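You operate a simulated robot arm through the tools that you are given. There is no shell and no other tool. Be economical: measure what you need, move in short steps, check, and stop when the job is done.

You run a simulated robot arm. Do the job below in one go: nothing can be reset, and whatever is moved stays where it is left.

## Task
Pack the grey caddy on the top of the dark chest. At the end: the purple sachet is in the grey caddy; the blue sleeved eraser is in the grey caddy; whatever was shut is shut again. Leave all else as you found it, and nothing knocked over (what rides in a drawer may roll over).

Only the result counts: the job must be done as asked and must still hold three seconds after the hand-in. Knocking over, shifting, dropping, spilling or breaking anything else fails it.

## Robot
A 6-joint arm with a two-finger parallel gripper, fixed in place. Base frame: the origin is at the foot of the arm, x ahead of it, y to its left, z up. Units: mm, degrees, N and s.
With the tool pointing down near the work surface it reaches from about 100 to 720 mm from the base axis. Its first joint turns from -115.0 to 115.0 degrees. Payload 4.2 kg.
The TCP is the grasp point between the finger pads, 23 mm short of the fingertips. In the tool frame z runs along the fingers and y along their closing line. Largest opening 94 mm; finger width 38, thickness 10; the body of the gripper, 54 by 96 mm, starts 39 mm behind the TCP.
Orientation is told as [roll, pitch, yaw] about the base's x, y, z axes, in that order, counted from this pose: with the fingers straight down and closing along the base's y, the tool's x points along the base's -x, its y along +y and its z along -z.

## Interface
- The arm moves only by the tool step_arm. Its arguments are lists of equal length, an entry for each row: "delta_rot": the turn, a rotation vector about the tool's x, y, z in units of 5 degrees (1.0 is 5 degrees), a list of three; "travel": the shift along the tool's x, y, z in units of 25 mm (1.0 is 25 mm), a list of three; "fingers": the closure, from 0 (fully open) to 1 (shut). In form: {"delta_rot": [[wx, wy, wz], ...], "travel": [[dx, dy, dz], ...], "fingers": [fingers, ...]}. A call has 1 to 10 rows; each row shifts and turns the commanded pose from where the row before left it, along the tool's axes as they then stand. A call with a number of a shift or a turn outside -1 to 1 is refused whole. Rows are played at 5 a second. More than 50 mm and 8.6 degrees between two rows, or a gripper value outside its range, and nothing of the call is played. A pose out of reach is approached as far as the arm can. The call stops where the force on the tool passes 40 N (or 10 N more than at its start, if that is more) or the arm is blocked; 0.2 s more then pass. The fingers move at their own pace (about 108 mm/s each) and stop on an object; they squeeze with about 38 N. The grip force told is the motor's: it shows also when the fingers shut on nothing. Time passes only in rows, and 0.2 s behind the last, so rows that do not move let the fingers close. The reply holds the time, the measured pose of the TCP, the force on the tool along the base axes, the opening and the grip force, in the units named above and with some noise, and new pictures: "show" is both (left out), scene, wrist or none.
- Cameras (640 x 400 px; columns grow to the right, rows downward): "scene" is fixed at [224.2, -488.7, 1416.3]; the picture's right is [0.74, -0.67, 0.00], its down [-0.36, -0.41, -0.84] and it looks along [0.56, 0.62, -0.55] (base axes); focal length 312 px, centre (320, 200). "wrist" rides on the gripper at [-39, 0, -44] in the tool frame; the picture's right is [0.00, -1.00, 0.00], its down [0.97, 0.00, -0.24] and it looks along [0.24, 0.00, 0.97] (tool axes); focal length 218 px, centre (320, 200).
- move_column(by): slides the trunk up (or, below 0, down) by that many mm; the arm rides with it, the base frame stays. It gives what a move gives, with no picture.
- probe_pixels(camera, pixels): for up to 12 pixels [column, row] of the newest picture of that camera ("zoom" is the newest enlarged one), the place [x, y, z] in the base frame of the surface seen there, good to about 2 mm, but the place of the scene camera against the robot may be out by one fixed shift of up to 12 mm in any direction. The clock stands still meanwhile.
- inspect(camera, box): a new picture of the part [left, top, right, bottom] of that camera's present view, enlarged. The clock stands still meanwhile.
- hand_in(): hands the job in; it is judged then, once.

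Go step by step. Measure first, check grasps and placings, and put right what went wrong. The budget is 80 turns and 120 pictures, counting those below and the enlarged ones. Unless the task says otherwise, let go and move clear before handing in, and close with one line.

The tools are called by a JSON object that holds its "fn" and its "kwargs". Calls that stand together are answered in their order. step_arm: Moves the arm, as the interface text tells. Its arguments: {"type":"object","properties":{"delta_rot":{"type":"array"},"travel":{"type":"array"},"fingers":{"type":"array"},"show":{"type":"string","enum":["both","scene","wrist","none"]}},"required":["delta_rot","travel","fingers"]} The other tools are called the same way: move_column (by) slides the trunk up or down; probe_pixels (camera, pixels) gives the place of the surface under pixels of a picture; inspect (camera, box) takes an enlarged picture of a part of a camera's view; hand_in () hands the job in.

At the start:

```text
t: 0.0
ee_pos: [578.4, -165.5, 1163.7]
tool_rot: [0.0, 0.0, 0.0]
ft_force: [0.2, 0.5, 0.1]
grip_width: 93.9
grip_force: 0.0
trunk travel left (down, up): [-825.0, 165.0]
```

scene: 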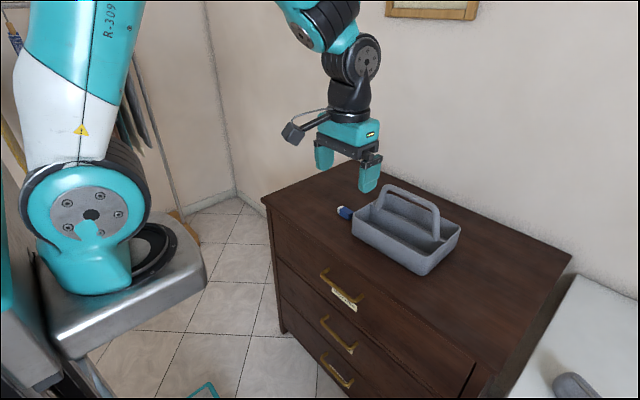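
wrist: 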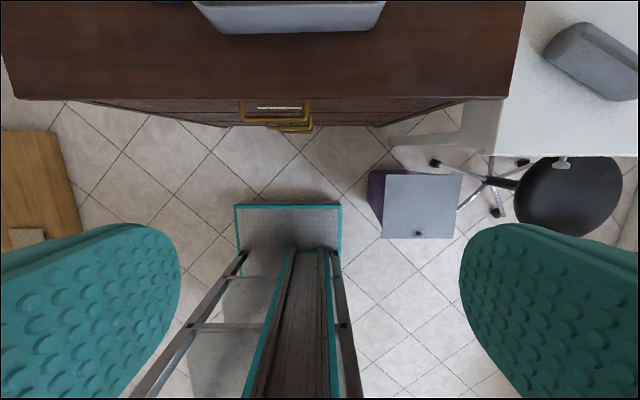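

The scene shows the caddy on the chest near (405,230), a blue item near (345,212), and three drawers with brass handles. I will look closer.

{"fn": "inspect", "kwargs": {"camera": "scene", "box": [320, 160, 480, 290]}}

{"fn": "inspect", "kwargs": {"camera": "scene", "box": [260, 240, 420, 400]}}

{"fn": "probe_pixels", "kwargs": {"camera": "scene", "pixels": [[345, 212], [352, 208], [263, 198], [570, 255], [330, 275], [343, 297], [357, 306], [337, 335], [337, 370], [354, 230], [418, 273], [460, 230]]}}

```text
3.08 times, centred on (400, 225) of scene
```

zoom: 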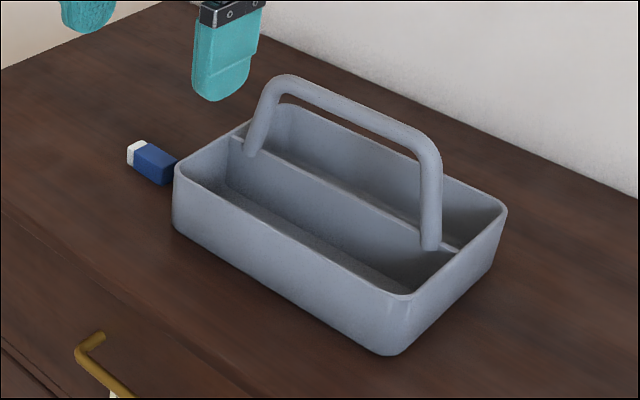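

```text
2.50 times, centred on (340, 320) of scene
```

zoom: 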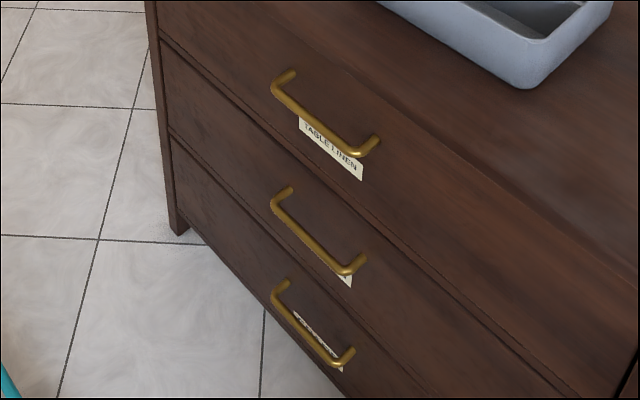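

```text
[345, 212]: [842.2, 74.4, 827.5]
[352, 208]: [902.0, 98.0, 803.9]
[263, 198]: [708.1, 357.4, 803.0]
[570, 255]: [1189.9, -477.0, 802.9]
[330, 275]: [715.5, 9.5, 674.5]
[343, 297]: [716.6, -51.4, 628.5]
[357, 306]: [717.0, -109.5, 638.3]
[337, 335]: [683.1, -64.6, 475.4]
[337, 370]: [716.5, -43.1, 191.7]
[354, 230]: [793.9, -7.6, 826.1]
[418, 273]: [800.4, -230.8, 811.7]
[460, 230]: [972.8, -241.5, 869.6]
```

The top label reads "TABLE LINEN"; the lower ones are hidden behind the handles. I'll zoom in on those and on the wrist view.

{"fn": "inspect", "kwargs": {"camera": "scene", "box": [318, 310, 366, 340]}}

{"fn": "inspect", "kwargs": {"camera": "scene", "box": [318, 350, 366, 390]}}

{"fn": "inspect", "kwargs": {"camera": "wrist", "box": [220, 80, 340, 155]}}

{"fn": "probe_pixels", "kwargs": {"camera": "wrist", "pixels": [[275, 120], [275, 105], [290, 127], [290, 30], [385, 5], [195, 5], [215, 25], [365, 25], [10, 95], [500, 95], [420, 200], [160, 2]]}}

```text
13.33 times, centred on (342, 325) of scene
```

zoom: 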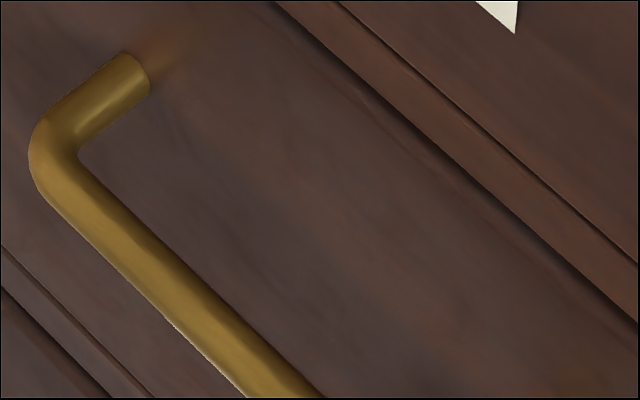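

```text
10.00 times, centred on (342, 370) of scene
```

zoom: 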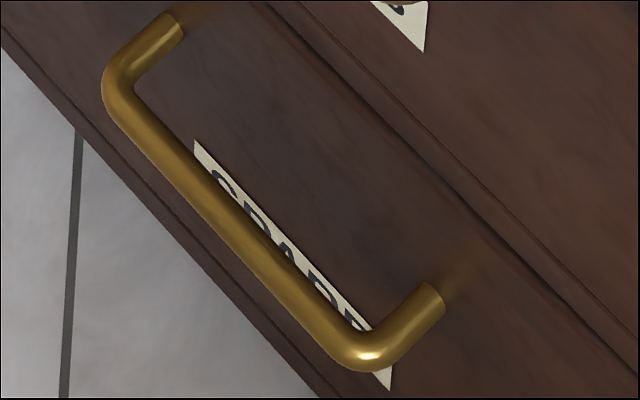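

```text
5.33 times, centred on (280, 118) of wrist
```

zoom: 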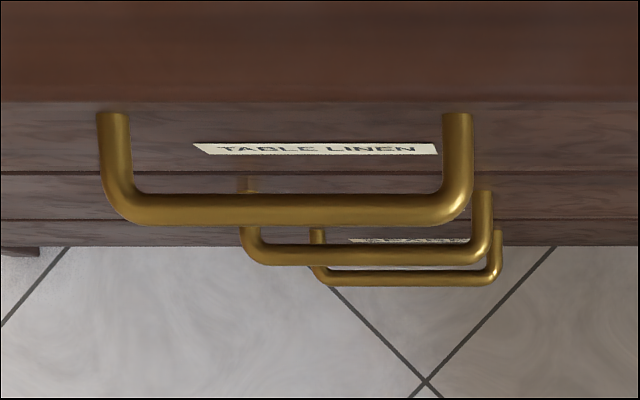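

```text
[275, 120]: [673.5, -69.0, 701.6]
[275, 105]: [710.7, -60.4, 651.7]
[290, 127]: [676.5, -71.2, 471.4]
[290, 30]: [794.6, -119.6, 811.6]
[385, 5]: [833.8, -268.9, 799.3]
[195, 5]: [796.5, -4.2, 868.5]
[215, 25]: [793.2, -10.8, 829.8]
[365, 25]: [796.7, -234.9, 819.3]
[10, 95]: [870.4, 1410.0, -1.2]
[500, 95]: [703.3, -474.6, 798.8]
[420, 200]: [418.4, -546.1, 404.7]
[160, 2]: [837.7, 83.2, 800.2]
```

Handles sit at about x 675, with fronts at 710; the bottom label starts "SPARE". I'll measure the eraser, the caddy and the arm's shoulder height, and check the purple thing on the floor.

{"fn": "inspect", "kwargs": {"camera": "wrist", "box": [350, 150, 480, 250]}}

{"fn": "probe_pixels", "kwargs": {"camera": "scene", "pixels": [[90, 214], [100, 290], [160, 260], [340, 8], [398, 186], [382, 200], [428, 220], [408, 190], [385, 225], [425, 242], [430, 200], [352, 206]]}}

{"fn": "inspect", "kwargs": {"camera": "scene", "box": [335, 195, 383, 225]}}

{"fn": "probe_pixels", "kwargs": {"camera": "zoom", "pixels": [[50, 160], [30, 150], [90, 130], [90, 170], [150, 160], [200, 190], [200, 240], [240, 220], [300, 200], [270, 170], [120, 210], [60, 200]]}}

```text
4.00 times, centred on (415, 200) of wrist
```

zoom: 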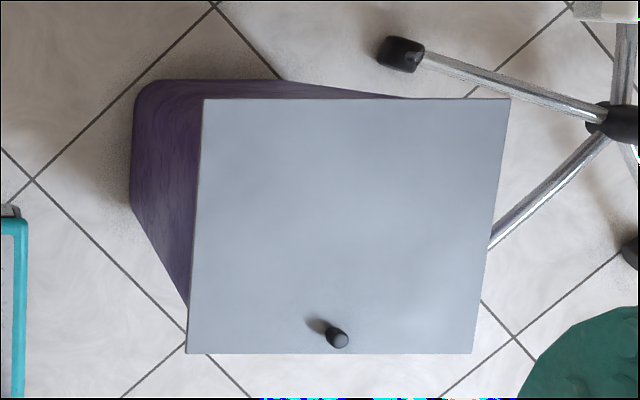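

```text
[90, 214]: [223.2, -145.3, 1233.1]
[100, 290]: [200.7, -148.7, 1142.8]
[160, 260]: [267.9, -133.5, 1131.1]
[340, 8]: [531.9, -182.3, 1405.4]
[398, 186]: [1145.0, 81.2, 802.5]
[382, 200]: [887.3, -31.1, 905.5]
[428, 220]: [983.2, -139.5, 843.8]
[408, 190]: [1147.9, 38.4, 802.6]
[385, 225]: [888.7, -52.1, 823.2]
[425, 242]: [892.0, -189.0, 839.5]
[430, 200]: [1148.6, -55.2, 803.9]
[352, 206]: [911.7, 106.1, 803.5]
```

```text
13.33 times, centred on (359, 210) of scene
```

zoom: 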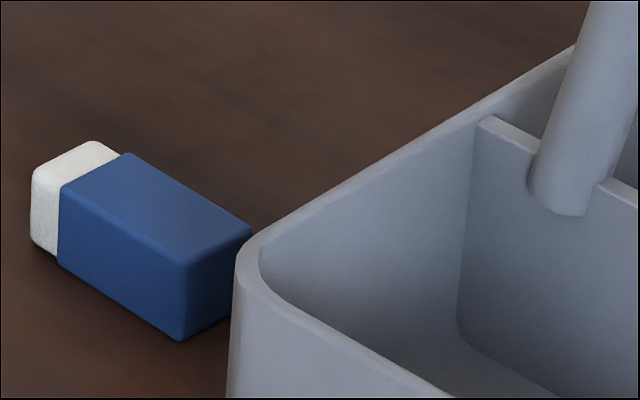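

```text
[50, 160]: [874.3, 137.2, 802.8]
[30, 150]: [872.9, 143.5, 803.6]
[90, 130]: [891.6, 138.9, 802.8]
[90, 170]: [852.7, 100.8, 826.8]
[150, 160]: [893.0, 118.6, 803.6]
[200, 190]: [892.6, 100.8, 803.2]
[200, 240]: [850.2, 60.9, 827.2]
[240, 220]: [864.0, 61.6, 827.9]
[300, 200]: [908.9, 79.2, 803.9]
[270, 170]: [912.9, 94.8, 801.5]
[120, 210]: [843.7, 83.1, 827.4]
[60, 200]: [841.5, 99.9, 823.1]
```

The eraser lies along y at about (850, 80), top z 827, clear of the caddy. Next I tilt the tool forward to face the drawers.

{"fn": "step_arm", "kwargs": {"delta_rot": [[0, -1, 0], [0, -1, 0], [0, -1, 0], [0, -1, 0], [0, -1, 0], [0, -1, 0], [0, -1, 0], [0, -1, 0], [0, -1, 0]], "travel": [[0, 0, 0], [0, 0, 0], [0, 0, 0], [0, 0, 0], [0, 0, 0], [0, 0, 0], [0, 0, 0], [0, 0, 0], [0, 0, 0]], "fingers": [0, 0, 0, 0, 0, 0, 0, 0, 0], "show": "wrist"}}

```text
t: 2.0
ee_pos: [601.2, -170.9, 1167.6]
tool_rot: [0.0, -45.1, -0.1]
ft_force: [0.3, 0.7, 0.1]
grip_width: 93.9
grip_force: 0.1
out of reach, approached as far as the arm can: row 8, 9
trunk travel left (down, up): [-825.0, 165.0]
```

wrist: 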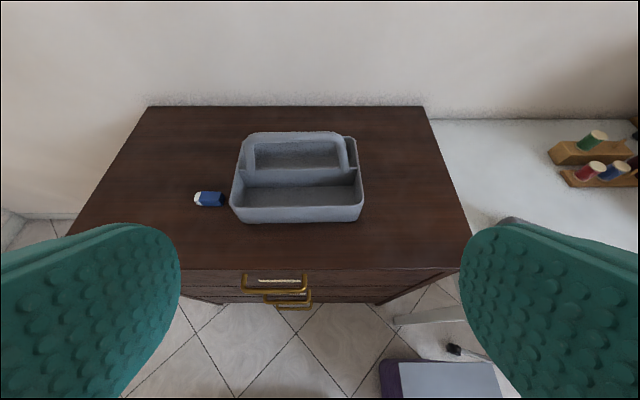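

The tilt stalled close to the shoulder, but this view confirms the caddy and eraser positions. I'll lower the TCP and bring it back a little for more room, centring on the handles.

{"fn": "step_arm", "kwargs": {"delta_rot": [[0, 0, 0], [0, 0, 0], [0, 0, 0], [0, 0, 0], [0, 0, 0], [0, 0, 0], [0, 0, 0], [0, 0, 0], [0, 0, 0], [0, 0, 0]], "travel": [[0.85, 0.4, 0.4], [0.85, 0.4, 0.4], [0.85, 0.4, 0.4], [0.85, 0.4, 0.4], [0.85, 0.4, 0.4], [0.85, 0.4, 0.4], [0.85, 0.4, 0.4], [0.85, 0.4, 0.4], [0.85, 0.4, 0.4], [0.85, 0.4, 0.4]], "fingers": [0, 0, 0, 0, 0, 0, 0, 0, 0, 0], "show": "none"}}

{"fn": "step_arm", "kwargs": {"delta_rot": [[0, -1, 0], [0, -1, 0], [0, -1, 0], [0, -1, 0], [0, -1, 0], [0, -1, 0]], "travel": [[0, 0, 0], [0, 0, 0], [0, 0, 0], [0, 0, 0], [0, 0, 0], [0, 0, 0]], "fingers": [0, 0, 0, 0, 0, 0], "show": "scene"}}

```text
t: 4.2
ee_pos: [575.9, -79.6, 947.7]
tool_rot: [0.0, -45.0, 0.0]
ft_force: [-0.9, -0.7, 0.8]
grip_width: 94.1
grip_force: 0.1
out of reach, approached as far as the arm can: row 1, 2, 3, 4, 5, 6
trunk travel left (down, up): [-825.0, 165.0]
```

```text
t: 5.6
ee_pos: [565.2, -74.1, 933.4]
tool_rot: [5.4, -66.1, -2.2]
ft_force: [0.3, 0.5, -0.6]
grip_width: 94.4
grip_force: 0.0
out of reach, approached as far as the arm can: row 1, 2
trunk travel left (down, up): [-825.0, 165.0]
```

scene: 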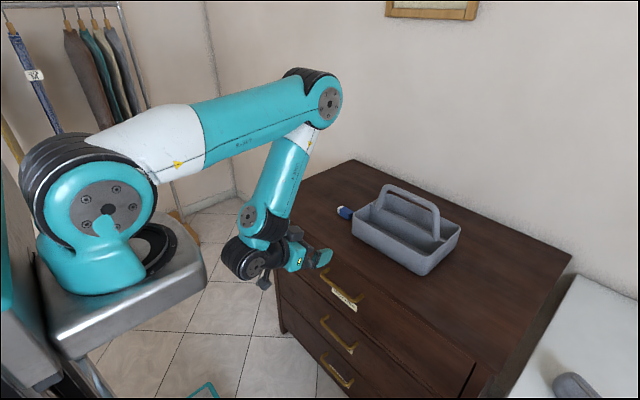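

The arm is folding; the readings look mid-motion. I'll let it settle and view the wrist.

{"fn": "step_arm", "kwargs": {"delta_rot": [[0, 0, 0], [0, 0, 0], [0, 0, 0]], "travel": [[0, 0, 0], [0, 0, 0], [0, 0, 0]], "fingers": [0, 0, 0], "show": "wrist"}}

```text
t: 6.4
ee_pos: [564.9, -74.8, 932.6]
tool_rot: [5.4, -65.8, -2.0]
ft_force: [0.2, -0.6, -0.8]
grip_width: 93.8
grip_force: 0.0
trunk travel left (down, up): [-825.0, 165.0]
```

wrist: 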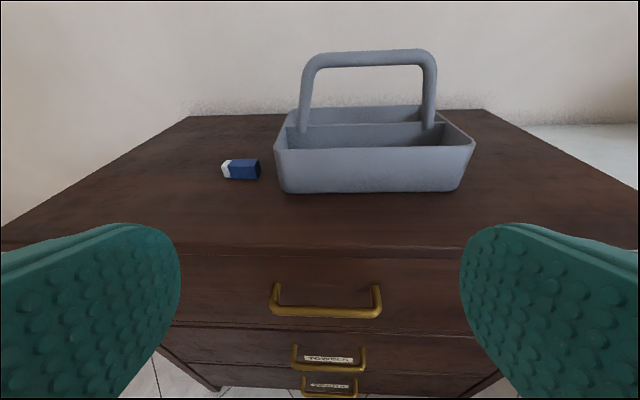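

The commanded pose follows the measured one. I'll lower the trunk to look at the labels squarely.

{"fn": "move_column", "kwargs": {"by": -200}}

{"fn": "step_arm", "kwargs": {"delta_rot": [[0, -1, 0], [0, -1, 0]], "travel": [[0, 0, 0], [0, 0, 0]], "fingers": [0, 0], "show": "wrist"}}

{"fn": "inspect", "kwargs": {"camera": "wrist", "box": [240, 160, 400, 400]}}

```text
t: 8.6
ee_pos: [564.6, -74.5, 734.6]
tool_rot: [5.3, -65.9, -2.1]
ft_force: [0.3, 0.1, 0.3]
grip_width: 94.4
grip_force: 0.1
trunk travel left (down, up): [-625.0, 365.0]
```

```text
t: 9.2
ee_pos: [584.2, -73.1, 733.7]
tool_rot: [8.9, -75.6, -5.9]
ft_force: [-0.3, -1.0, 0.2]
grip_width: 94.3
grip_force: 0.1
out of reach, approached as far as the arm can: row 2
trunk travel left (down, up): [-625.0, 365.0]
```

wrist: 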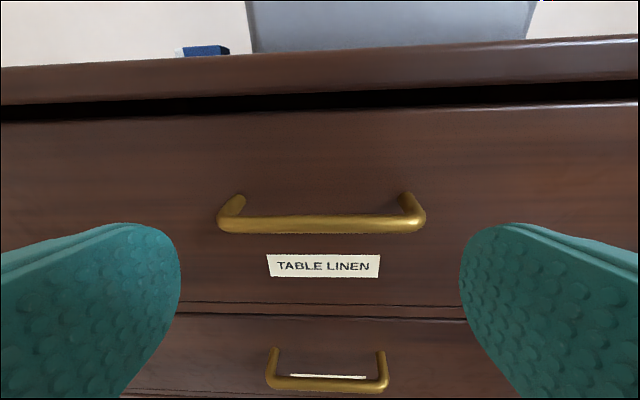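

```text
1.67 times, centred on (320, 280) of wrist
```

zoom: 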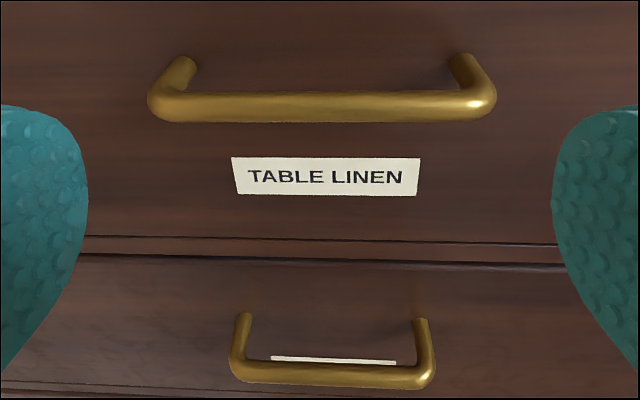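

"TABLE LINEN" is clear. I'll go lower to read the middle and bottom labels.

{"fn": "move_column", "kwargs": {"by": -220}}

{"fn": "inspect", "kwargs": {"camera": "wrist", "box": [160, 150, 480, 400]}}

```text
t: 11.5
ee_pos: [583.4, -73.3, 514.3]
tool_rot: [8.9, -75.6, -5.8]
ft_force: [-0.2, -0.6, 0.6]
grip_width: 94.2
grip_force: 0.0
trunk travel left (down, up): [-405.0, 585.0]
```

```text
1.60 times, centred on (320, 275) of wrist
```

zoom: 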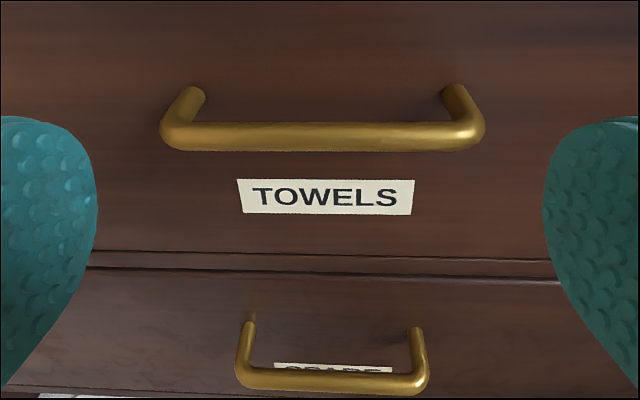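

Middle is "TOWELS". I'll check the bottom label too.

{"fn": "move_column", "kwargs": {"by": -190}}

{"fn": "inspect", "kwargs": {"camera": "wrist", "box": [160, 150, 480, 400]}}

{"fn": "inspect", "kwargs": {"camera": "scene", "box": [0, 0, 640, 400]}}

```text
t: 13.6
ee_pos: [583.8, -72.3, 324.4]
tool_rot: [9.0, -75.6, -5.8]
ft_force: [-0.4, 0.1, 0.0]
grip_width: 93.7
grip_force: 0.0
trunk travel left (down, up): [-215.0, 775.0]
```

```text
1.60 times, centred on (320, 275) of wrist
```

zoom: 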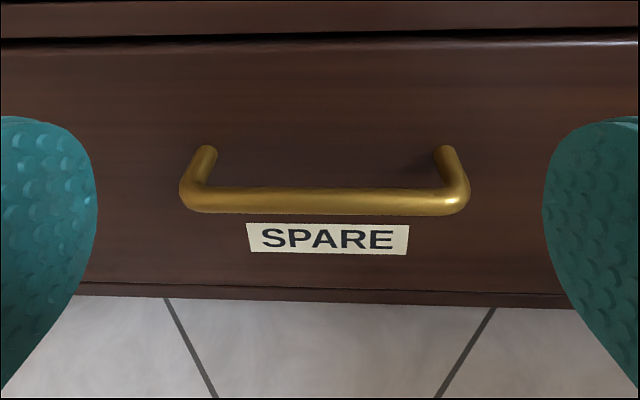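

```text
1.00 times, centred on (320, 200) of scene
```

zoom: 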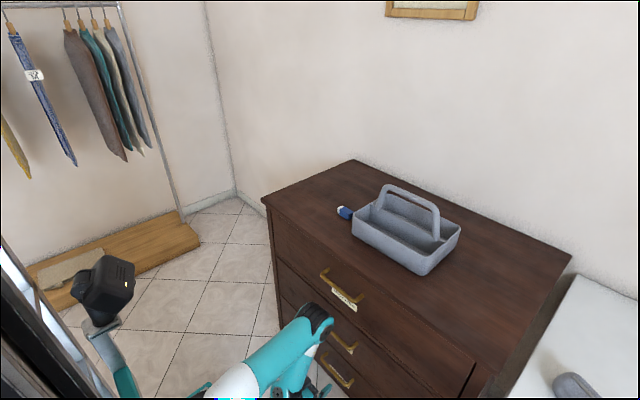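

All labels are read: TABLE LINEN, TOWELS, SPARE. I'll try the top drawer first: raise the trunk, then roll the gripper 90° so the fingers close vertically over the bar.

{"fn": "move_column", "kwargs": {"by": 390}}

{"fn": "step_arm", "kwargs": {"delta_rot": [[0.7, 0, 0], [0, 0, 1], [0, 0, 1], [0, 0, 1], [0, 0, 1], [0, 0, 1], [0, 0, 1], [0, 0, 1], [0, 0, 1], [0, 0, 1]], "travel": [[0, 0, 0], [0, 0, 0], [0, 0, 0], [0, 0, 0], [0, 0, 0], [0, 0, 0], [0, 0, 0], [0, 0, 0], [0, 0, 0], [0, 0, 0]], "fingers": [0, 0, 0, 0, 0, 0, 0, 0, 0, 0], "show": "none"}}

{"fn": "step_arm", "kwargs": {"delta_rot": [[0, 0, 1], [0, 0, 1], [0, 0, 1], [0, 0, 1], [0, 0, 1], [0, 0, 1], [0, 0, 1], [0, 0, 1], [0, 0, 1]], "travel": [[0, 0, 0], [0, 0, 0], [0, 0, 0], [0, 0, 0], [0, 0, 0], [0, 0, 0], [0, 0, 0], [0, 0, 0], [0, 0, 0]], "fingers": [0, 0, 0, 0, 0, 0, 0, 0, 0], "show": "both"}}

```text
t: 17.3
ee_pos: [583.3, -73.7, 714.8]
tool_rot: [8.9, -75.5, -5.7]
ft_force: [-0.3, -0.1, 0.3]
grip_width: 94.0
grip_force: 0.0
trunk travel left (down, up): [-605.0, 385.0]
```

```text
t: 19.5
ee_pos: [583.6, -72.6, 714.1]
tool_rot: [70.4, -41.8, -76.9]
ft_force: [0.1, -0.7, 0.3]
grip_width: 93.9
grip_force: 0.0
trunk travel left (down, up): [-605.0, 385.0]
```

```text
t: 21.5
ee_pos: [584.0, -72.9, 713.1]
tool_rot: [75.6, 1.4, -90.6]
ft_force: [0.0, -0.1, -1.0]
grip_width: 94.1
grip_force: 0.1
trunk travel left (down, up): [-605.0, 385.0]
```

scene: 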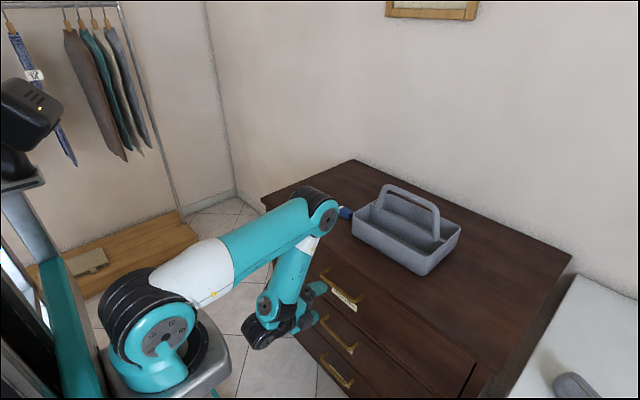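
wrist: 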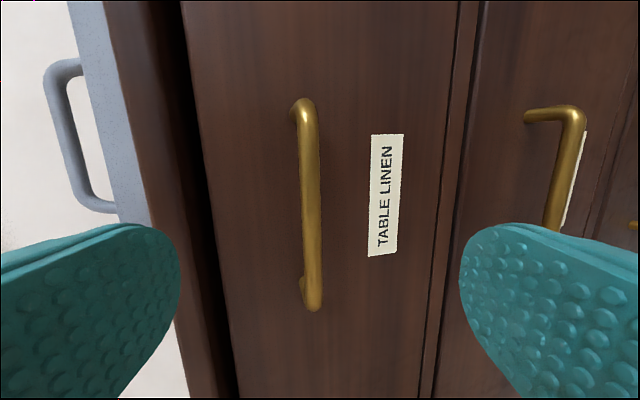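

The fingers now straddle vertically; the top bar is at column 311 in the wrist view. I'll measure it.

{"fn": "probe_pixels", "kwargs": {"camera": "wrist", "pixels": [[311, 150], [311, 205], [312, 260], [312, 300], [307, 105], [345, 205], [270, 205], [200, 205], [165, 205]]}}

```text
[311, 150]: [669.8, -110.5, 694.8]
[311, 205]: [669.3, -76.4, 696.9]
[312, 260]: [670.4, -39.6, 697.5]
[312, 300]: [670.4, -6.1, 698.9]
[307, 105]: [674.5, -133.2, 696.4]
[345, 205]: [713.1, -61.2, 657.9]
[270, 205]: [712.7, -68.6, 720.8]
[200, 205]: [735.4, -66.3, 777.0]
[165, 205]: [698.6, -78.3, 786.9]
```

The bar centre is near (675, −71, 697) and the drawer face at x 713. I'll half-close the fingers and advance onto the bar, then grip.

{"fn": "step_arm", "kwargs": {"delta_rot": [[0, 0, 0], [0, 0, 0], [0, 0, 0], [0, 0, 0], [0, 0, 0], [0, 0, 0], [0, 0, 0], [0, 0, 0]], "travel": [[0.08, 0.22, 0.41], [0, 0, 0.6], [0, 0, 0.6], [0, 0, 0.6], [0, 0, 0.6], [0, 0, 0.6], [0, 0, 0], [0, 0, 0]], "fingers": [0.5, 0.5, 0.5, 0.5, 0.5, 0.5, 0.5, 0.5], "show": "wrist"}}

```text
t: 23.3
ee_pos: [668.0, -70.0, 700.5]
tool_rot: [75.7, 1.4, -90.6]
ft_force: [-0.4, 0.0, -0.4]
grip_width: 47.1
grip_force: 0.1
trunk travel left (down, up): [-605.0, 385.0]
```

wrist: 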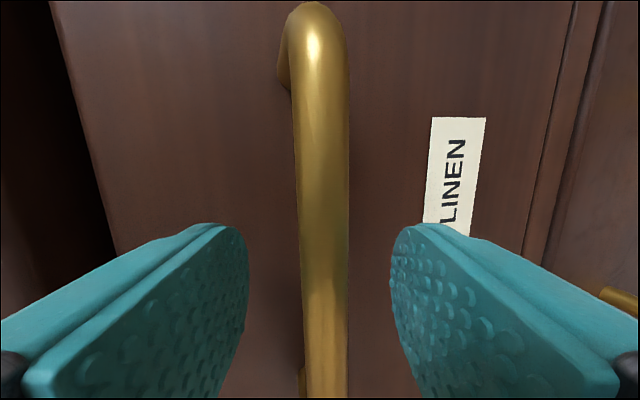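

The bar is centred between the pads. I'll close and pull along base −x.

{"fn": "step_arm", "kwargs": {"delta_rot": [[0, 0, 0], [0, 0, 0], [0, 0, 0], [0, 0, 0], [0, 0, 0], [0, 0, 0], [0, 0, 0], [0, 0, 0], [0, 0, 0], [0, 0, 0]], "travel": [[0, 0, 0], [0, 0, 0], [0, -0.125, -0.485], [0, -0.125, -0.485], [0, -0.2, -0.775], [0, -0.2, -0.775], [0, -0.2, -0.775], [0, -0.2, -0.775], [0, -0.2, -0.775], [0, -0.2, -0.775]], "fingers": [1, 1, 1, 1, 1, 1, 1, 1, 1, 1], "show": "both"}}

```text
t: 25.5
ee_pos: [584.7, -69.4, 699.1]
tool_rot: [75.4, 1.4, -90.5]
ft_force: [-2.9, 3.0, 1.8]
grip_width: 13.0
grip_force: 44.8
out of reach, approached as far as the arm can: row 8, 9, 10
trunk travel left (down, up): [-605.0, 385.0]
```

scene: 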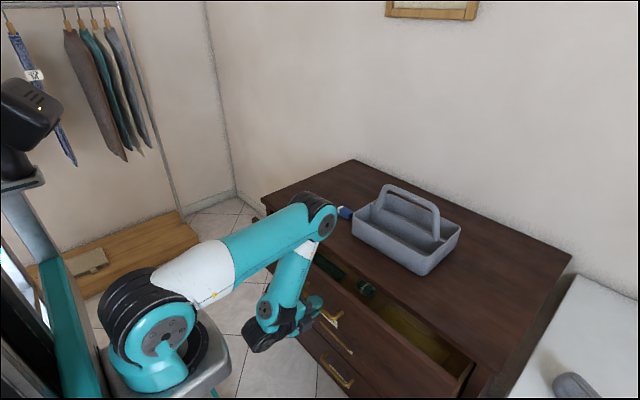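
wrist: 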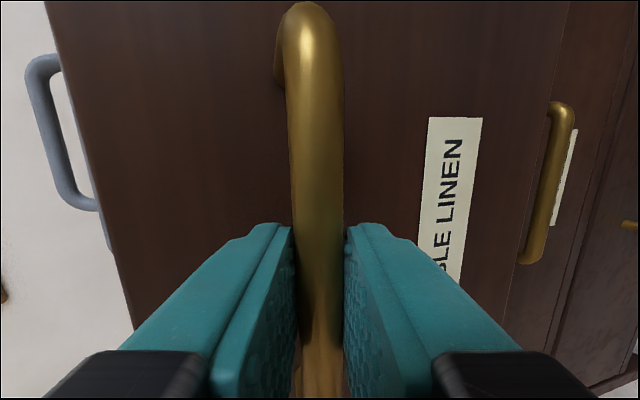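

The drawer slid about 85 mm before the arm's inner limit. Let me look at what shows inside.

{"fn": "inspect", "kwargs": {"camera": "scene", "box": [300, 235, 480, 380]}}

```text
2.76 times, centred on (390, 308) of scene
```

zoom: 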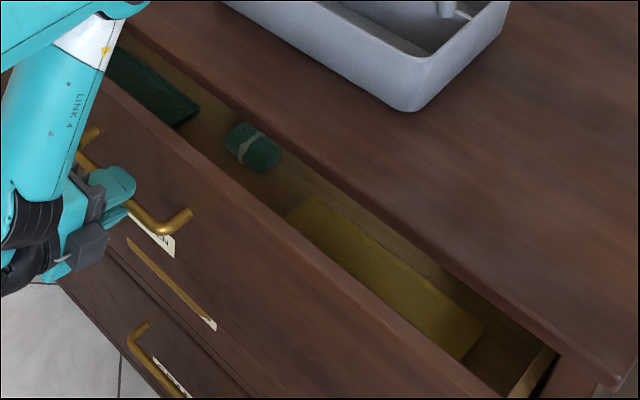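

Inside I see green rolls and a yellow cloth, but the drawer isn't fully visible. I'll open the fingers around the bar and ratchet the trunk up relative to the arm, so it can retract further.

{"fn": "step_arm", "kwargs": {"delta_rot": [[0, 0, 0], [0, 0, 0], [0, 0, 0]], "travel": [[0, 0, 0], [0, 0, 0], [0, 0, 0]], "fingers": [0, 0, 0], "show": "none"}}

{"fn": "move_column", "kwargs": {"by": 30}}

{"fn": "step_arm", "kwargs": {"delta_rot": [[0, 0, 0], [0, 0, 0], [0, 0, 0], [0, 0, 0]], "travel": [[0, -0.58, 0.15], [0, -0.58, 0.15], [0, -0.58, 0.15], [0, -0.58, 0.15]], "fingers": [0, 0, 0, 0], "show": "wrist"}}

```text
t: 26.3
ee_pos: [584.7, -70.6, 698.9]
tool_rot: [75.6, 1.3, -90.6]
ft_force: [-0.6, -0.3, -0.1]
grip_width: 93.6
grip_force: 0.2
trunk travel left (down, up): [-605.0, 385.0]
```

```text
t: 27.1
ee_pos: [584.3, -71.3, 728.8]
tool_rot: [75.7, 1.3, -90.5]
ft_force: [-1.3, 0.6, 0.2]
grip_width: 94.0
grip_force: 0.2
trunk travel left (down, up): [-635.0, 355.0]
```

```text
t: 28.1
ee_pos: [583.8, -68.7, 669.8]
tool_rot: [75.7, 1.3, -90.6]
ft_force: [-0.7, 0.4, 0.7]
grip_width: 94.1
grip_force: 0.0
trunk travel left (down, up): [-635.0, 355.0]
```

wrist: 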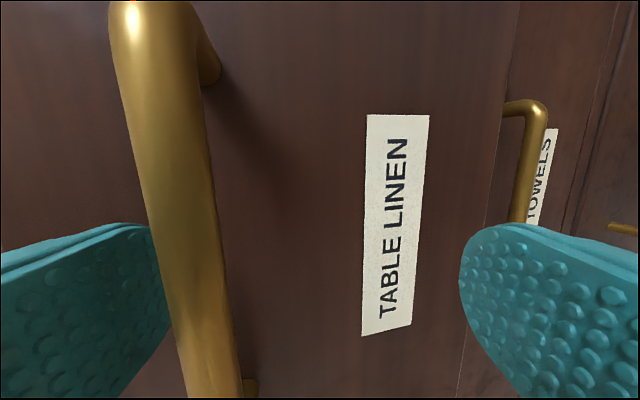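

The ratchet works. I'll repeat it.

{"fn": "move_column", "kwargs": {"by": 58}}

{"fn": "step_arm", "kwargs": {"delta_rot": [[0, 0, 0], [0, 0, 0], [0, 0, 0], [0, 0, 0]], "travel": [[0, -0.56, 0.145], [0, -0.56, 0.145], [0, -0.56, 0.145], [0, -0.56, 0.145]], "fingers": [0, 0, 0, 0], "show": "none"}}

{"fn": "move_column", "kwargs": {"by": 58}}

{"fn": "step_arm", "kwargs": {"delta_rot": [[0, 0, 0], [0, 0, 0], [0, 0, 0], [0, 0, 0]], "travel": [[0, -0.56, 0.145], [0, -0.56, 0.145], [0, -0.56, 0.145], [0, -0.56, 0.145]], "fingers": [0, 0, 0, 0], "show": "none"}}

{"fn": "move_column", "kwargs": {"by": 28}}

```text
t: 29.1
ee_pos: [584.7, -68.8, 728.5]
tool_rot: [75.7, 1.2, -90.6]
ft_force: [0.4, 0.9, 0.0]
grip_width: 94.0
grip_force: 0.1
trunk travel left (down, up): [-693.0, 297.0]
```

```text
t: 30.1
ee_pos: [584.0, -68.6, 670.4]
tool_rot: [75.5, 1.3, -90.5]
ft_force: [0.1, 0.2, 1.5]
grip_width: 93.6
grip_force: 0.0
trunk travel left (down, up): [-693.0, 297.0]
```

```text
t: 31.0
ee_pos: [584.5, -69.0, 729.1]
tool_rot: [75.5, 1.4, -90.6]
ft_force: [0.0, -0.1, 0.7]
grip_width: 94.0
grip_force: 0.0
trunk travel left (down, up): [-751.0, 239.0]
```

```text
t: 32.0
ee_pos: [585.4, -68.3, 669.7]
tool_rot: [75.5, 1.3, -90.6]
ft_force: [-0.3, 0.1, -0.6]
grip_width: 93.8
grip_force: 0.1
trunk travel left (down, up): [-751.0, 239.0]
```

```text
t: 32.8
ee_pos: [584.5, -68.5, 697.9]
tool_rot: [75.5, 1.3, -90.6]
ft_force: [0.0, -0.6, 0.4]
grip_width: 94.1
grip_force: 0.1
trunk travel left (down, up): [-779.0, 211.0]
```

Now grip again and pull further.

{"fn": "step_arm", "kwargs": {"delta_rot": [[0, 0, 0], [0, 0, 0], [0, 0, 0], [0, 0, 0], [0, 0, 0], [0, 0, 0], [0, 0, 0], [0, 0, 0], [0, 0, 0], [0, 0, 0]], "travel": [[0, 0, 0], [0, 0, 0], [0, -0.125, -0.485], [0, -0.2, -0.775], [0, -0.2, -0.775], [0, -0.2, -0.775], [0, -0.2, -0.775], [0, -0.2, -0.775], [0, -0.2, -0.775], [0, -0.2, -0.775]], "fingers": [1, 1, 1, 1, 1, 1, 1, 1, 1, 1], "show": "scene"}}

{"fn": "inspect", "kwargs": {"camera": "scene", "box": [260, 235, 480, 400]}}

```text
t: 34.1
ee_pos: [537.6, -67.2, 698.7]
tool_rot: [76.1, 1.0, -90.5]
ft_force: [1.7, -18.8, 20.8]
grip_width: 13.2
grip_force: 44.9
out of reach, approached as far as the arm can: row 5, 6
trunk travel left (down, up): [-779.0, 211.0]
stopped in row 6: the force on the tool passed its limit (the readings are from after the stop); the commanded pose is now the measured one
```

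scene: 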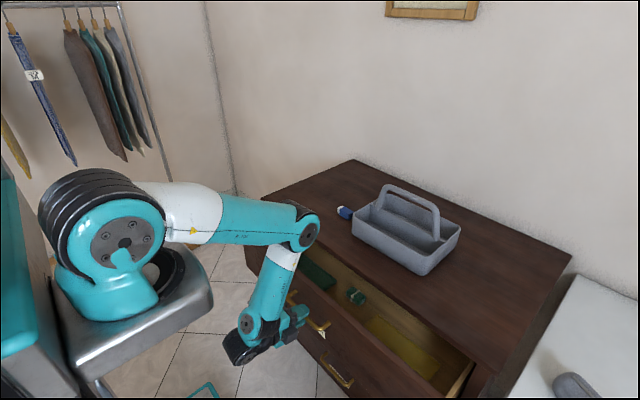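

```text
2.42 times, centred on (370, 318) of scene
```

zoom: 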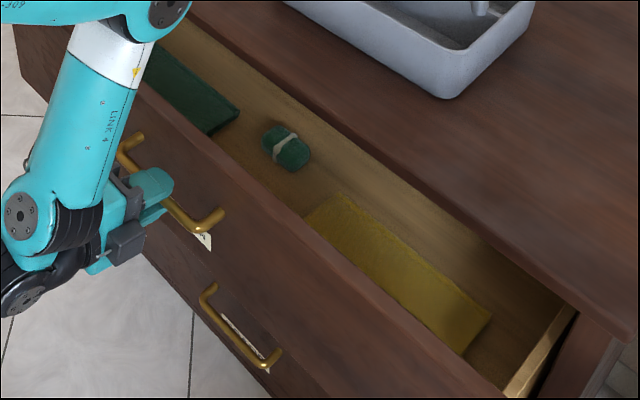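

The drawer is now about 132 mm out; still only green and yellow items. I'll check how much of the floor is visible.

{"fn": "probe_pixels", "kwargs": {"camera": "zoom", "pixels": [[290, 150], [260, 170], [350, 180], [450, 250], [530, 310], [380, 270], [270, 215], [200, 90], [300, 200]]}}

```text
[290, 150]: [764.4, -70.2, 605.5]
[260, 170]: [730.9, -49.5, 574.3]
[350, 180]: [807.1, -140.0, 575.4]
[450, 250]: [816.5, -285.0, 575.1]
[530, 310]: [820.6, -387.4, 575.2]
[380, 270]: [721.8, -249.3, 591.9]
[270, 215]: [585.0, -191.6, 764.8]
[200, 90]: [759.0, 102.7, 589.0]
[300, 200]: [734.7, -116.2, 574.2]
```

The front 100 mm of the drawer floor is still hidden. I'll loosen, tilt the tool down about 30° around the bar so the arm has more room, and pull more.

{"fn": "step_arm", "kwargs": {"delta_rot": [[0, 0, 0], [0, 0, 0], [1, 0, 0], [1, 0, 0], [1, 0, 0], [1, 0, 0], [1, 0, 0], [1, 0, 0]], "travel": [[0, 0, 0], [0, 0, 0], [0, 0, 0], [0, 0, 0], [0, 0, 0], [0, 0, 0], [0, 0, 0], [0, 0, 0]], "fingers": [0.65, 0.65, 0.65, 0.65, 0.65, 0.65, 0.65, 0.65], "show": "wrist"}}

```text
t: 35.9
ee_pos: [534.9, -66.7, 698.4]
tool_rot: [45.9, 1.3, -90.5]
ft_force: [-0.8, 0.2, -0.1]
grip_width: 33.0
grip_force: 0.0
trunk travel left (down, up): [-779.0, 211.0]
```

wrist: 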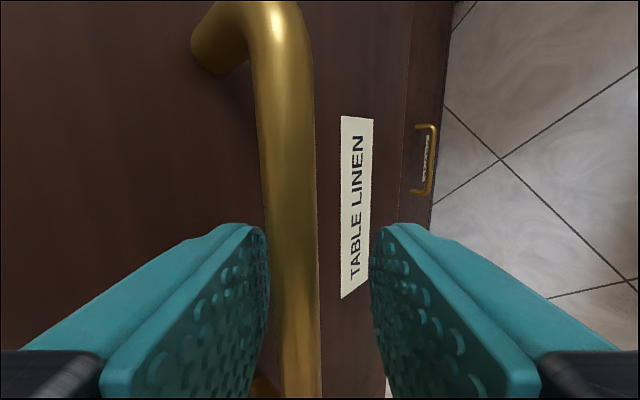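

The bar is within the pads. Recentre, grip and pull 150 mm more.

{"fn": "step_arm", "kwargs": {"delta_rot": [[0, 0, 0], [0, 0, 0], [0, 0, 0], [0, 0, 0], [0, 0, 0], [0, 0, 0], [0, 0, 0], [0, 0, 0], [0, 0, 0], [0, 0, 0]], "travel": [[0, 0.17, 0.1], [0, 0, 0], [0, -0.35, -0.36], [0, -0.557, -0.574], [0, -0.557, -0.574], [0, -0.557, -0.574], [0, -0.557, -0.574], [0, -0.557, -0.574], [0, -0.557, -0.574], [0, -0.557, -0.574]], "fingers": [0.65, 1, 1, 1, 1, 1, 1, 1, 1, 1], "show": "scene"}}

{"fn": "inspect", "kwargs": {"camera": "scene", "box": [240, 235, 480, 400]}}

```text
t: 36.8
ee_pos: [519.0, -67.8, 699.8]
tool_rot: [46.7, 0.9, -90.5]
ft_force: [2.2, -4.7, 15.9]
grip_width: 13.2
grip_force: 45.3
trunk travel left (down, up): [-779.0, 211.0]
stopped in row 4: the force on the tool passed its limit (the readings are from after the stop); the commanded pose is now the measured one
```

scene: 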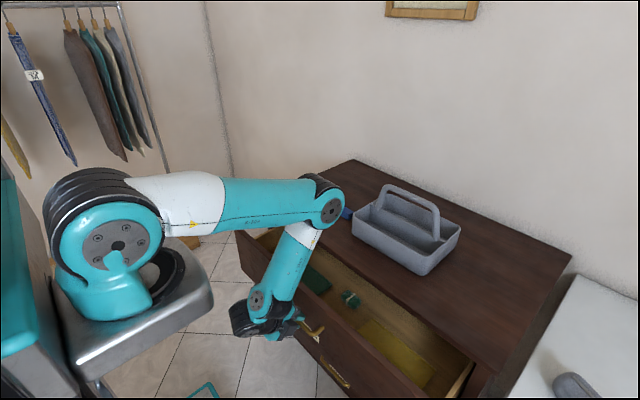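

```text
2.42 times, centred on (360, 318) of scene
```

zoom: 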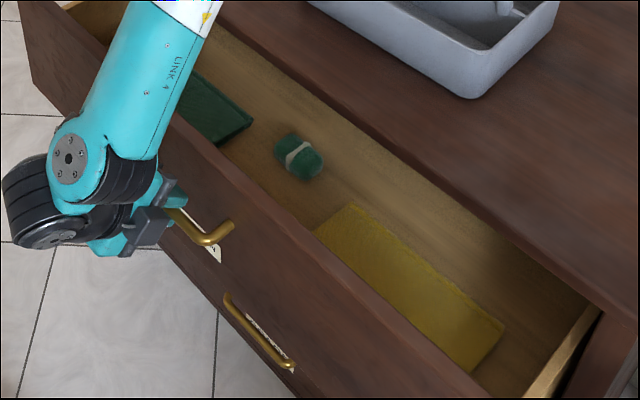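

It stopped on force at about 150 mm open. I'll try pulling once more to see whether that is the end stop.

{"fn": "step_arm", "kwargs": {"delta_rot": [[0, 0, 0], [0, 0, 0], [0, 0, 0], [0, 0, 0]], "travel": [[0, 0, 0], [0, -0.3, -0.31], [0, -0.3, -0.31], [0, -0.3, -0.31]], "fingers": [1, 1, 1, 1], "show": "none"}}

```text
t: 37.8
ee_pos: [484.3, -67.5, 700.6]
tool_rot: [46.5, 1.0, -90.5]
ft_force: [0.2, -2.5, 35.5]
grip_width: 13.6
grip_force: 45.1
trunk travel left (down, up): [-779.0, 211.0]
```

It keeps sliding and is now about 190 mm open. I'll release, back off, and look.

{"fn": "step_arm", "kwargs": {"delta_rot": [[0, 0, 0], [0, 0, 0], [0, 0, 0], [0, 0, 0], [0, 0, 0], [0, 0, 0]], "travel": [[0, 0, 0], [0, 0, 0], [0, -0.3, -1], [0, -0.3, -1], [0, 0, -1], [0, 0, -1]], "fingers": [0.6, 0.6, 0.6, 0.6, 0.6, 0.6], "show": "both"}}

{"fn": "inspect", "kwargs": {"camera": "scene", "box": [220, 225, 480, 400]}}

```text
t: 39.2
ee_pos: [403.7, -67.7, 755.2]
tool_rot: [46.6, 1.0, -90.6]
ft_force: [0.0, 0.7, -0.2]
grip_width: 37.7
grip_force: 0.0
trunk travel left (down, up): [-779.0, 211.0]
```

scene: 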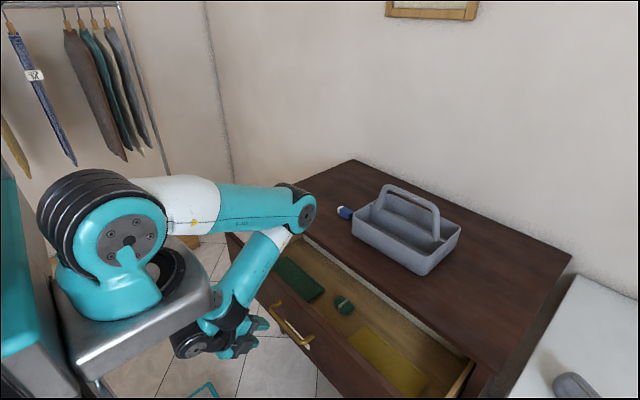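
wrist: 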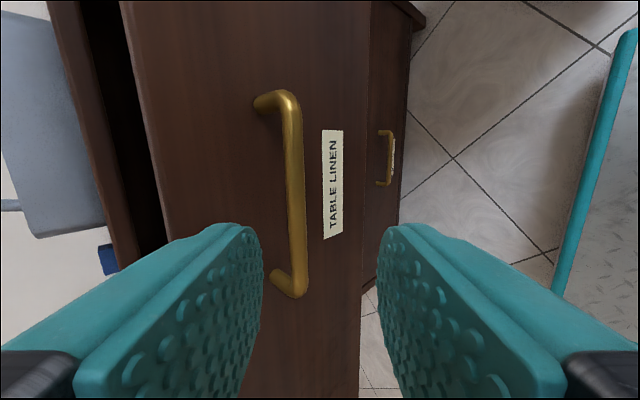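

```text
2.29 times, centred on (350, 312) of scene
```

zoom: 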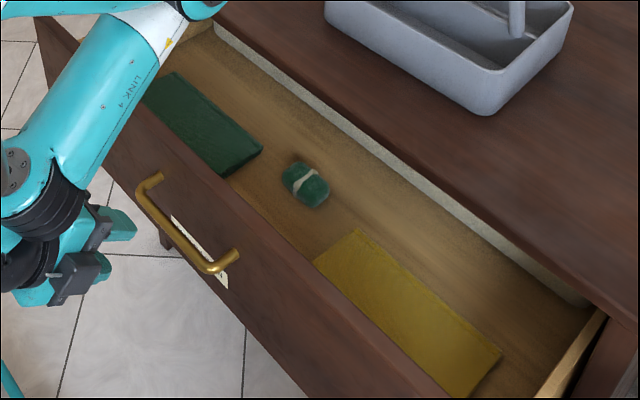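

The drawer back is visible now, but the front strip is still hidden by the front panel. I'll raise the trunk and look straight down into the drawer.

{"fn": "move_column", "kwargs": {"by": 200}}

{"fn": "step_arm", "kwargs": {"delta_rot": [[1, 0, 0], [1, 0, 0], [1, 0, 0], [1, 0, 0], [1, 0, 0], [1, 0, 0], [1, 0, 0], [1, 0, 0], [1, 0, 0], [0.3, 0, 0]], "travel": [[0, 0.7, 0], [0, 0.8, 0], [0, 0.8, 0], [0, 0.8, 0], [0, 0.8, 0], [0, 0.8, 0], [0, 0.8, 0], [0, 0.8, 0], [0, 0.8, 0], [0, 0.8, 0]], "fingers": [0.6, 0.6, 0.6, 0.6, 0.6, 0.6, 0.6, 0.6, 0.6, 0.6], "show": "wrist"}}

```text
t: 41.4
ee_pos: [404.4, -66.8, 954.9]
tool_rot: [46.4, 1.0, -90.7]
ft_force: [0.5, -0.5, 0.2]
grip_width: 37.6
grip_force: 0.0
trunk travel left (down, up): [-979.0, 11.0]
```

```text
t: 43.6
ee_pos: [309.1, -85.2, 946.7]
tool_rot: [-0.1, 1.1, -90.6]
ft_force: [-0.3, 0.6, 0.5]
grip_width: 37.6
grip_force: 0.0
out of reach, approached as far as the arm can: row 4, 5, 6, 7, 8, 9, 10
trunk travel left (down, up): [-979.0, 11.0]
```

wrist: 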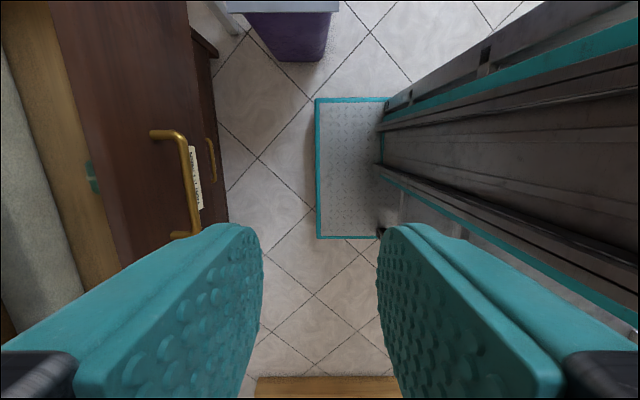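

The pose drifted back to x 309. With the tool vertical now, I'll move forward over the drawer.

{"fn": "step_arm", "kwargs": {"delta_rot": [[0, 0, 0], [0, 0, 0], [0, 0, 0], [0, 0, 0], [0, 0, 0], [0, 0, 0], [0, 0, 0], [0, 0, 0], [0, 0, 0], [0, 0, 0]], "travel": [[0, 1, 0], [0, 1, 0], [0, 1, 0], [0, 1, 0], [0, 1, 0], [0, 1, 0], [0, 1, 0], [0, 1, 0], [0, 1, 0], [0, 1, 0]], "fingers": [0.6, 0.6, 0.6, 0.6, 0.6, 0.6, 0.6, 0.6, 0.6, 0.6], "show": "wrist"}}

```text
t: 45.8
ee_pos: [309.6, -98.8, 947.9]
tool_rot: [0.1, 1.0, -90.7]
ft_force: [-0.2, -0.2, 0.6]
grip_width: 37.6
grip_force: 0.0
out of reach, approached as far as the arm can: row 1, 2, 3, 4, 5, 6, 7, 8, 9, 10
trunk travel left (down, up): [-979.0, 11.0]
```

wrist: 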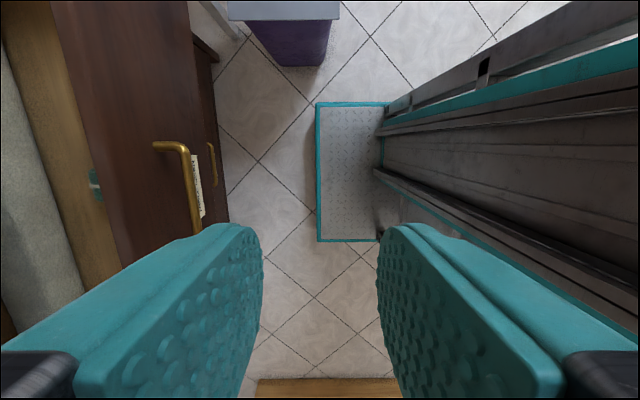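

It's stuck; I need the scene view to see the arm's configuration.

{"fn": "step_arm", "kwargs": {"delta_rot": [[0, 0, 0]], "travel": [[0, 0, 0]], "fingers": [0.6], "show": "scene"}}

```text
t: 46.2
ee_pos: [309.4, -100.2, 947.4]
tool_rot: [0.2, 1.0, -90.6]
ft_force: [-0.4, 0.6, -0.6]
grip_width: 37.5
grip_force: 0.1
trunk travel left (down, up): [-979.0, 11.0]
```

scene: 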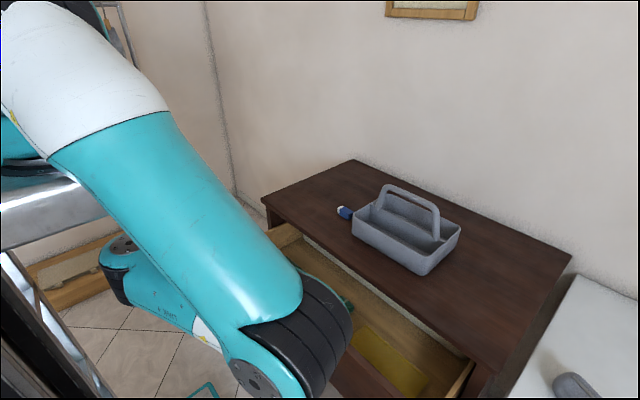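

The elbow has folded low, close to the drawer. I'll measure it before moving.

{"fn": "probe_pixels", "kwargs": {"camera": "scene", "pixels": [[300, 330], [255, 380], [330, 310], [280, 290], [190, 130], [80, 100], [120, 245], [115, 285], [160, 290], [20, 60]]}}

```text
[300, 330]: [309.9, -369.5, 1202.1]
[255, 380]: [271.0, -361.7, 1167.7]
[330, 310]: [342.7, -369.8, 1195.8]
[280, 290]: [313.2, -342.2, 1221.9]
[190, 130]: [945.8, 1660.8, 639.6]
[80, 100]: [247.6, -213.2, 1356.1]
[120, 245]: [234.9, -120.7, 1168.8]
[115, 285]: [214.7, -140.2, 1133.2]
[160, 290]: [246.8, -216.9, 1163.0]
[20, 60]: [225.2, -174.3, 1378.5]
```

The elbow is actually swung out to the right at (310, −370, 1200), clear of the drawer; the arm is just over-folded. Moving the tool down will unfold it.

{"fn": "step_arm", "kwargs": {"delta_rot": [[0, 0, 0], [0, 0, 0], [0, 0, 0], [0, 0, 0], [0, 0, 0], [0, 0, 0], [0, 0, 0]], "travel": [[0, 0, 1], [0, 0, 1], [0, 0, 1], [0, 0, 1], [0, 0, 1], [0, 0, 1], [0, 0, 0]], "fingers": [0.6, 0.6, 0.6, 0.6, 0.6, 0.6, 0.6], "show": "scene"}}

```text
t: 47.8
ee_pos: [326.8, -62.1, 867.2]
tool_rot: [-0.1, 0.9, -90.3]
ft_force: [-0.8, -0.3, 0.0]
grip_width: 37.8
grip_force: 0.0
out of reach, approached as far as the arm can: row 1, 2, 3, 4, 5, 6
trunk travel left (down, up): [-979.0, 11.0]
```

scene: 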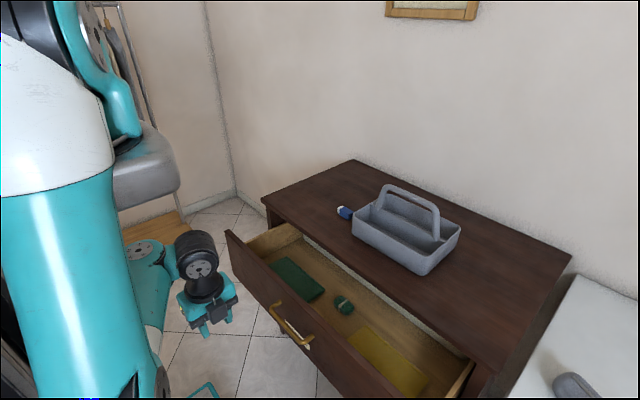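

The arm is folded near its own base axis (apparently at x ≈ 200). I'll move outward, forward along +x, at this height, which clears the drawer.

{"fn": "step_arm", "kwargs": {"delta_rot": [[0, 0, 0], [0, 0, 0], [0, 0, 0], [0, 0, 0], [0, 0, 0], [0, 0, 0]], "travel": [[0, 1, 0], [0, 1, 0], [0, 1, 0], [0, 1, 0], [0, 1, 0], [0, 1, 0]], "fingers": [0.6, 0.6, 0.6, 0.6, 0.6, 0.6], "show": "scene"}}

```text
t: 49.2
ee_pos: [338.7, -32.3, 853.3]
tool_rot: [0.0, 1.0, -90.6]
ft_force: [-1.1, 0.7, 0.6]
grip_width: 37.8
grip_force: 0.0
out of reach, approached as far as the arm can: row 1, 2, 3, 4, 5, 6
trunk travel left (down, up): [-979.0, 11.0]
```

scene: 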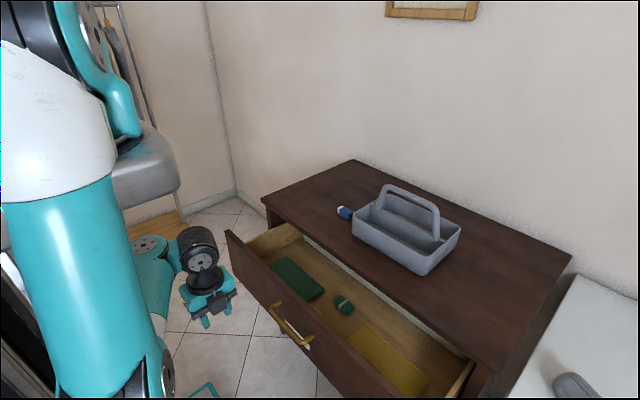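

The base joint has swung near −90°, so the arm's own "forward" is now −y. I'll extend in −y, then swing back round at a larger radius.

{"fn": "step_arm", "kwargs": {"delta_rot": [[0, 0, 0], [0, 0, 0], [0, 0, 0], [0, 0, 0], [0, 0, 0], [0, 0, 0], [0, 0, 0], [0, 0, 0]], "travel": [[-1, 0, 0], [-1, 0, 0], [-1, 0, 0], [-1, 0, 0], [-1, 0, 0], [-1, 0, 0], [-1, 0, 0], [-1, 0, 0]], "fingers": [0.6, 0.6, 0.6, 0.6, 0.6, 0.6, 0.6, 0.6], "show": "scene"}}

```text
t: 51.0
ee_pos: [300.5, -120.8, 913.5]
tool_rot: [-0.1, 0.7, -90.6]
ft_force: [0.2, 0.1, 1.0]
grip_width: 37.4
grip_force: 0.0
out of reach, approached as far as the arm can: row 1, 2, 3, 4, 5, 6, 7, 8
trunk travel left (down, up): [-979.0, 11.0]
```

scene: 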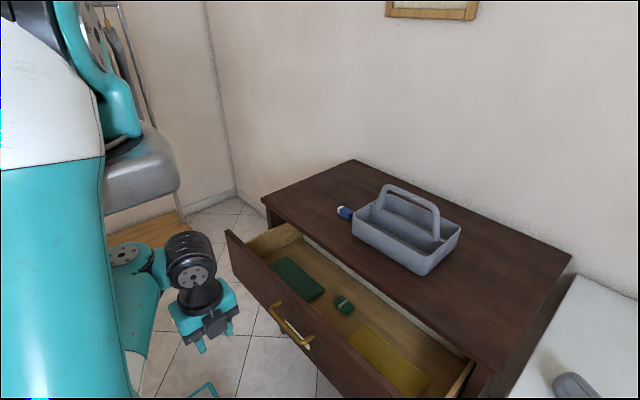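

It slides along a joint limit. I'll undo the step that caused it: tilt the tool forward again 45°, releasing the wrist constraint.

{"fn": "step_arm", "kwargs": {"delta_rot": [[-1, 0, 0], [-1, 0, 0], [-1, 0, 0], [-1, 0, 0], [-1, 0, 0], [-1, 0, 0], [-1, 0, 0], [-1, 0, 0], [-1, 0, 0]], "travel": [[0, 0, 0], [0, 0, 0], [0, 0, 0], [0, 0, 0], [0, 0, 0], [0, 0, 0], [0, 0, 0], [0, 0, 0], [0, 0, 0]], "fingers": [0.6, 0.6, 0.6, 0.6, 0.6, 0.6, 0.6, 0.6, 0.6], "show": "scene"}}

```text
t: 53.0
ee_pos: [397.1, -154.8, 910.6]
tool_rot: [44.9, 1.2, -90.5]
ft_force: [0.1, 0.1, -0.5]
grip_width: 37.3
grip_force: 0.1
out of reach, approached as far as the arm can: row 1, 2, 4, 5, 6, 7, 8, 9
trunk travel left (down, up): [-979.0, 11.0]
```

scene: 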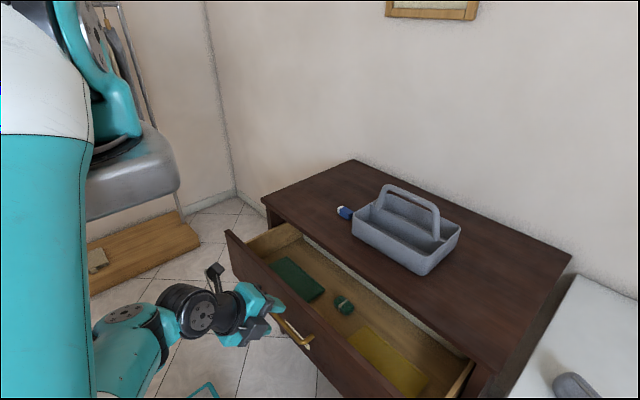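

Orientation recovered. I'll test whether moving straight down 100 mm gets within reach.

{"fn": "step_arm", "kwargs": {"delta_rot": [[0, 0, 0], [0, 0, 0], [0, 0, 0], [0, 0, 0], [0, 0, 0], [0, 0, 0]], "travel": [[-0.5, -0.5, 0.5], [-0.5, -0.5, 0.5], [-0.5, -0.5, 0.5], [-0.5, -0.5, 0.5], [-0.5, -0.5, 0.5], [-0.5, -0.5, 0.5]], "fingers": [0.6, 0.6, 0.6, 0.6, 0.6, 0.6], "show": "none"}}

```text
t: 54.4
ee_pos: [395.9, -227.3, 804.2]
tool_rot: [44.8, 1.1, -90.6]
ft_force: [-0.1, 0.5, 0.4]
grip_width: 37.8
grip_force: 0.1
trunk travel left (down, up): [-979.0, 11.0]
```

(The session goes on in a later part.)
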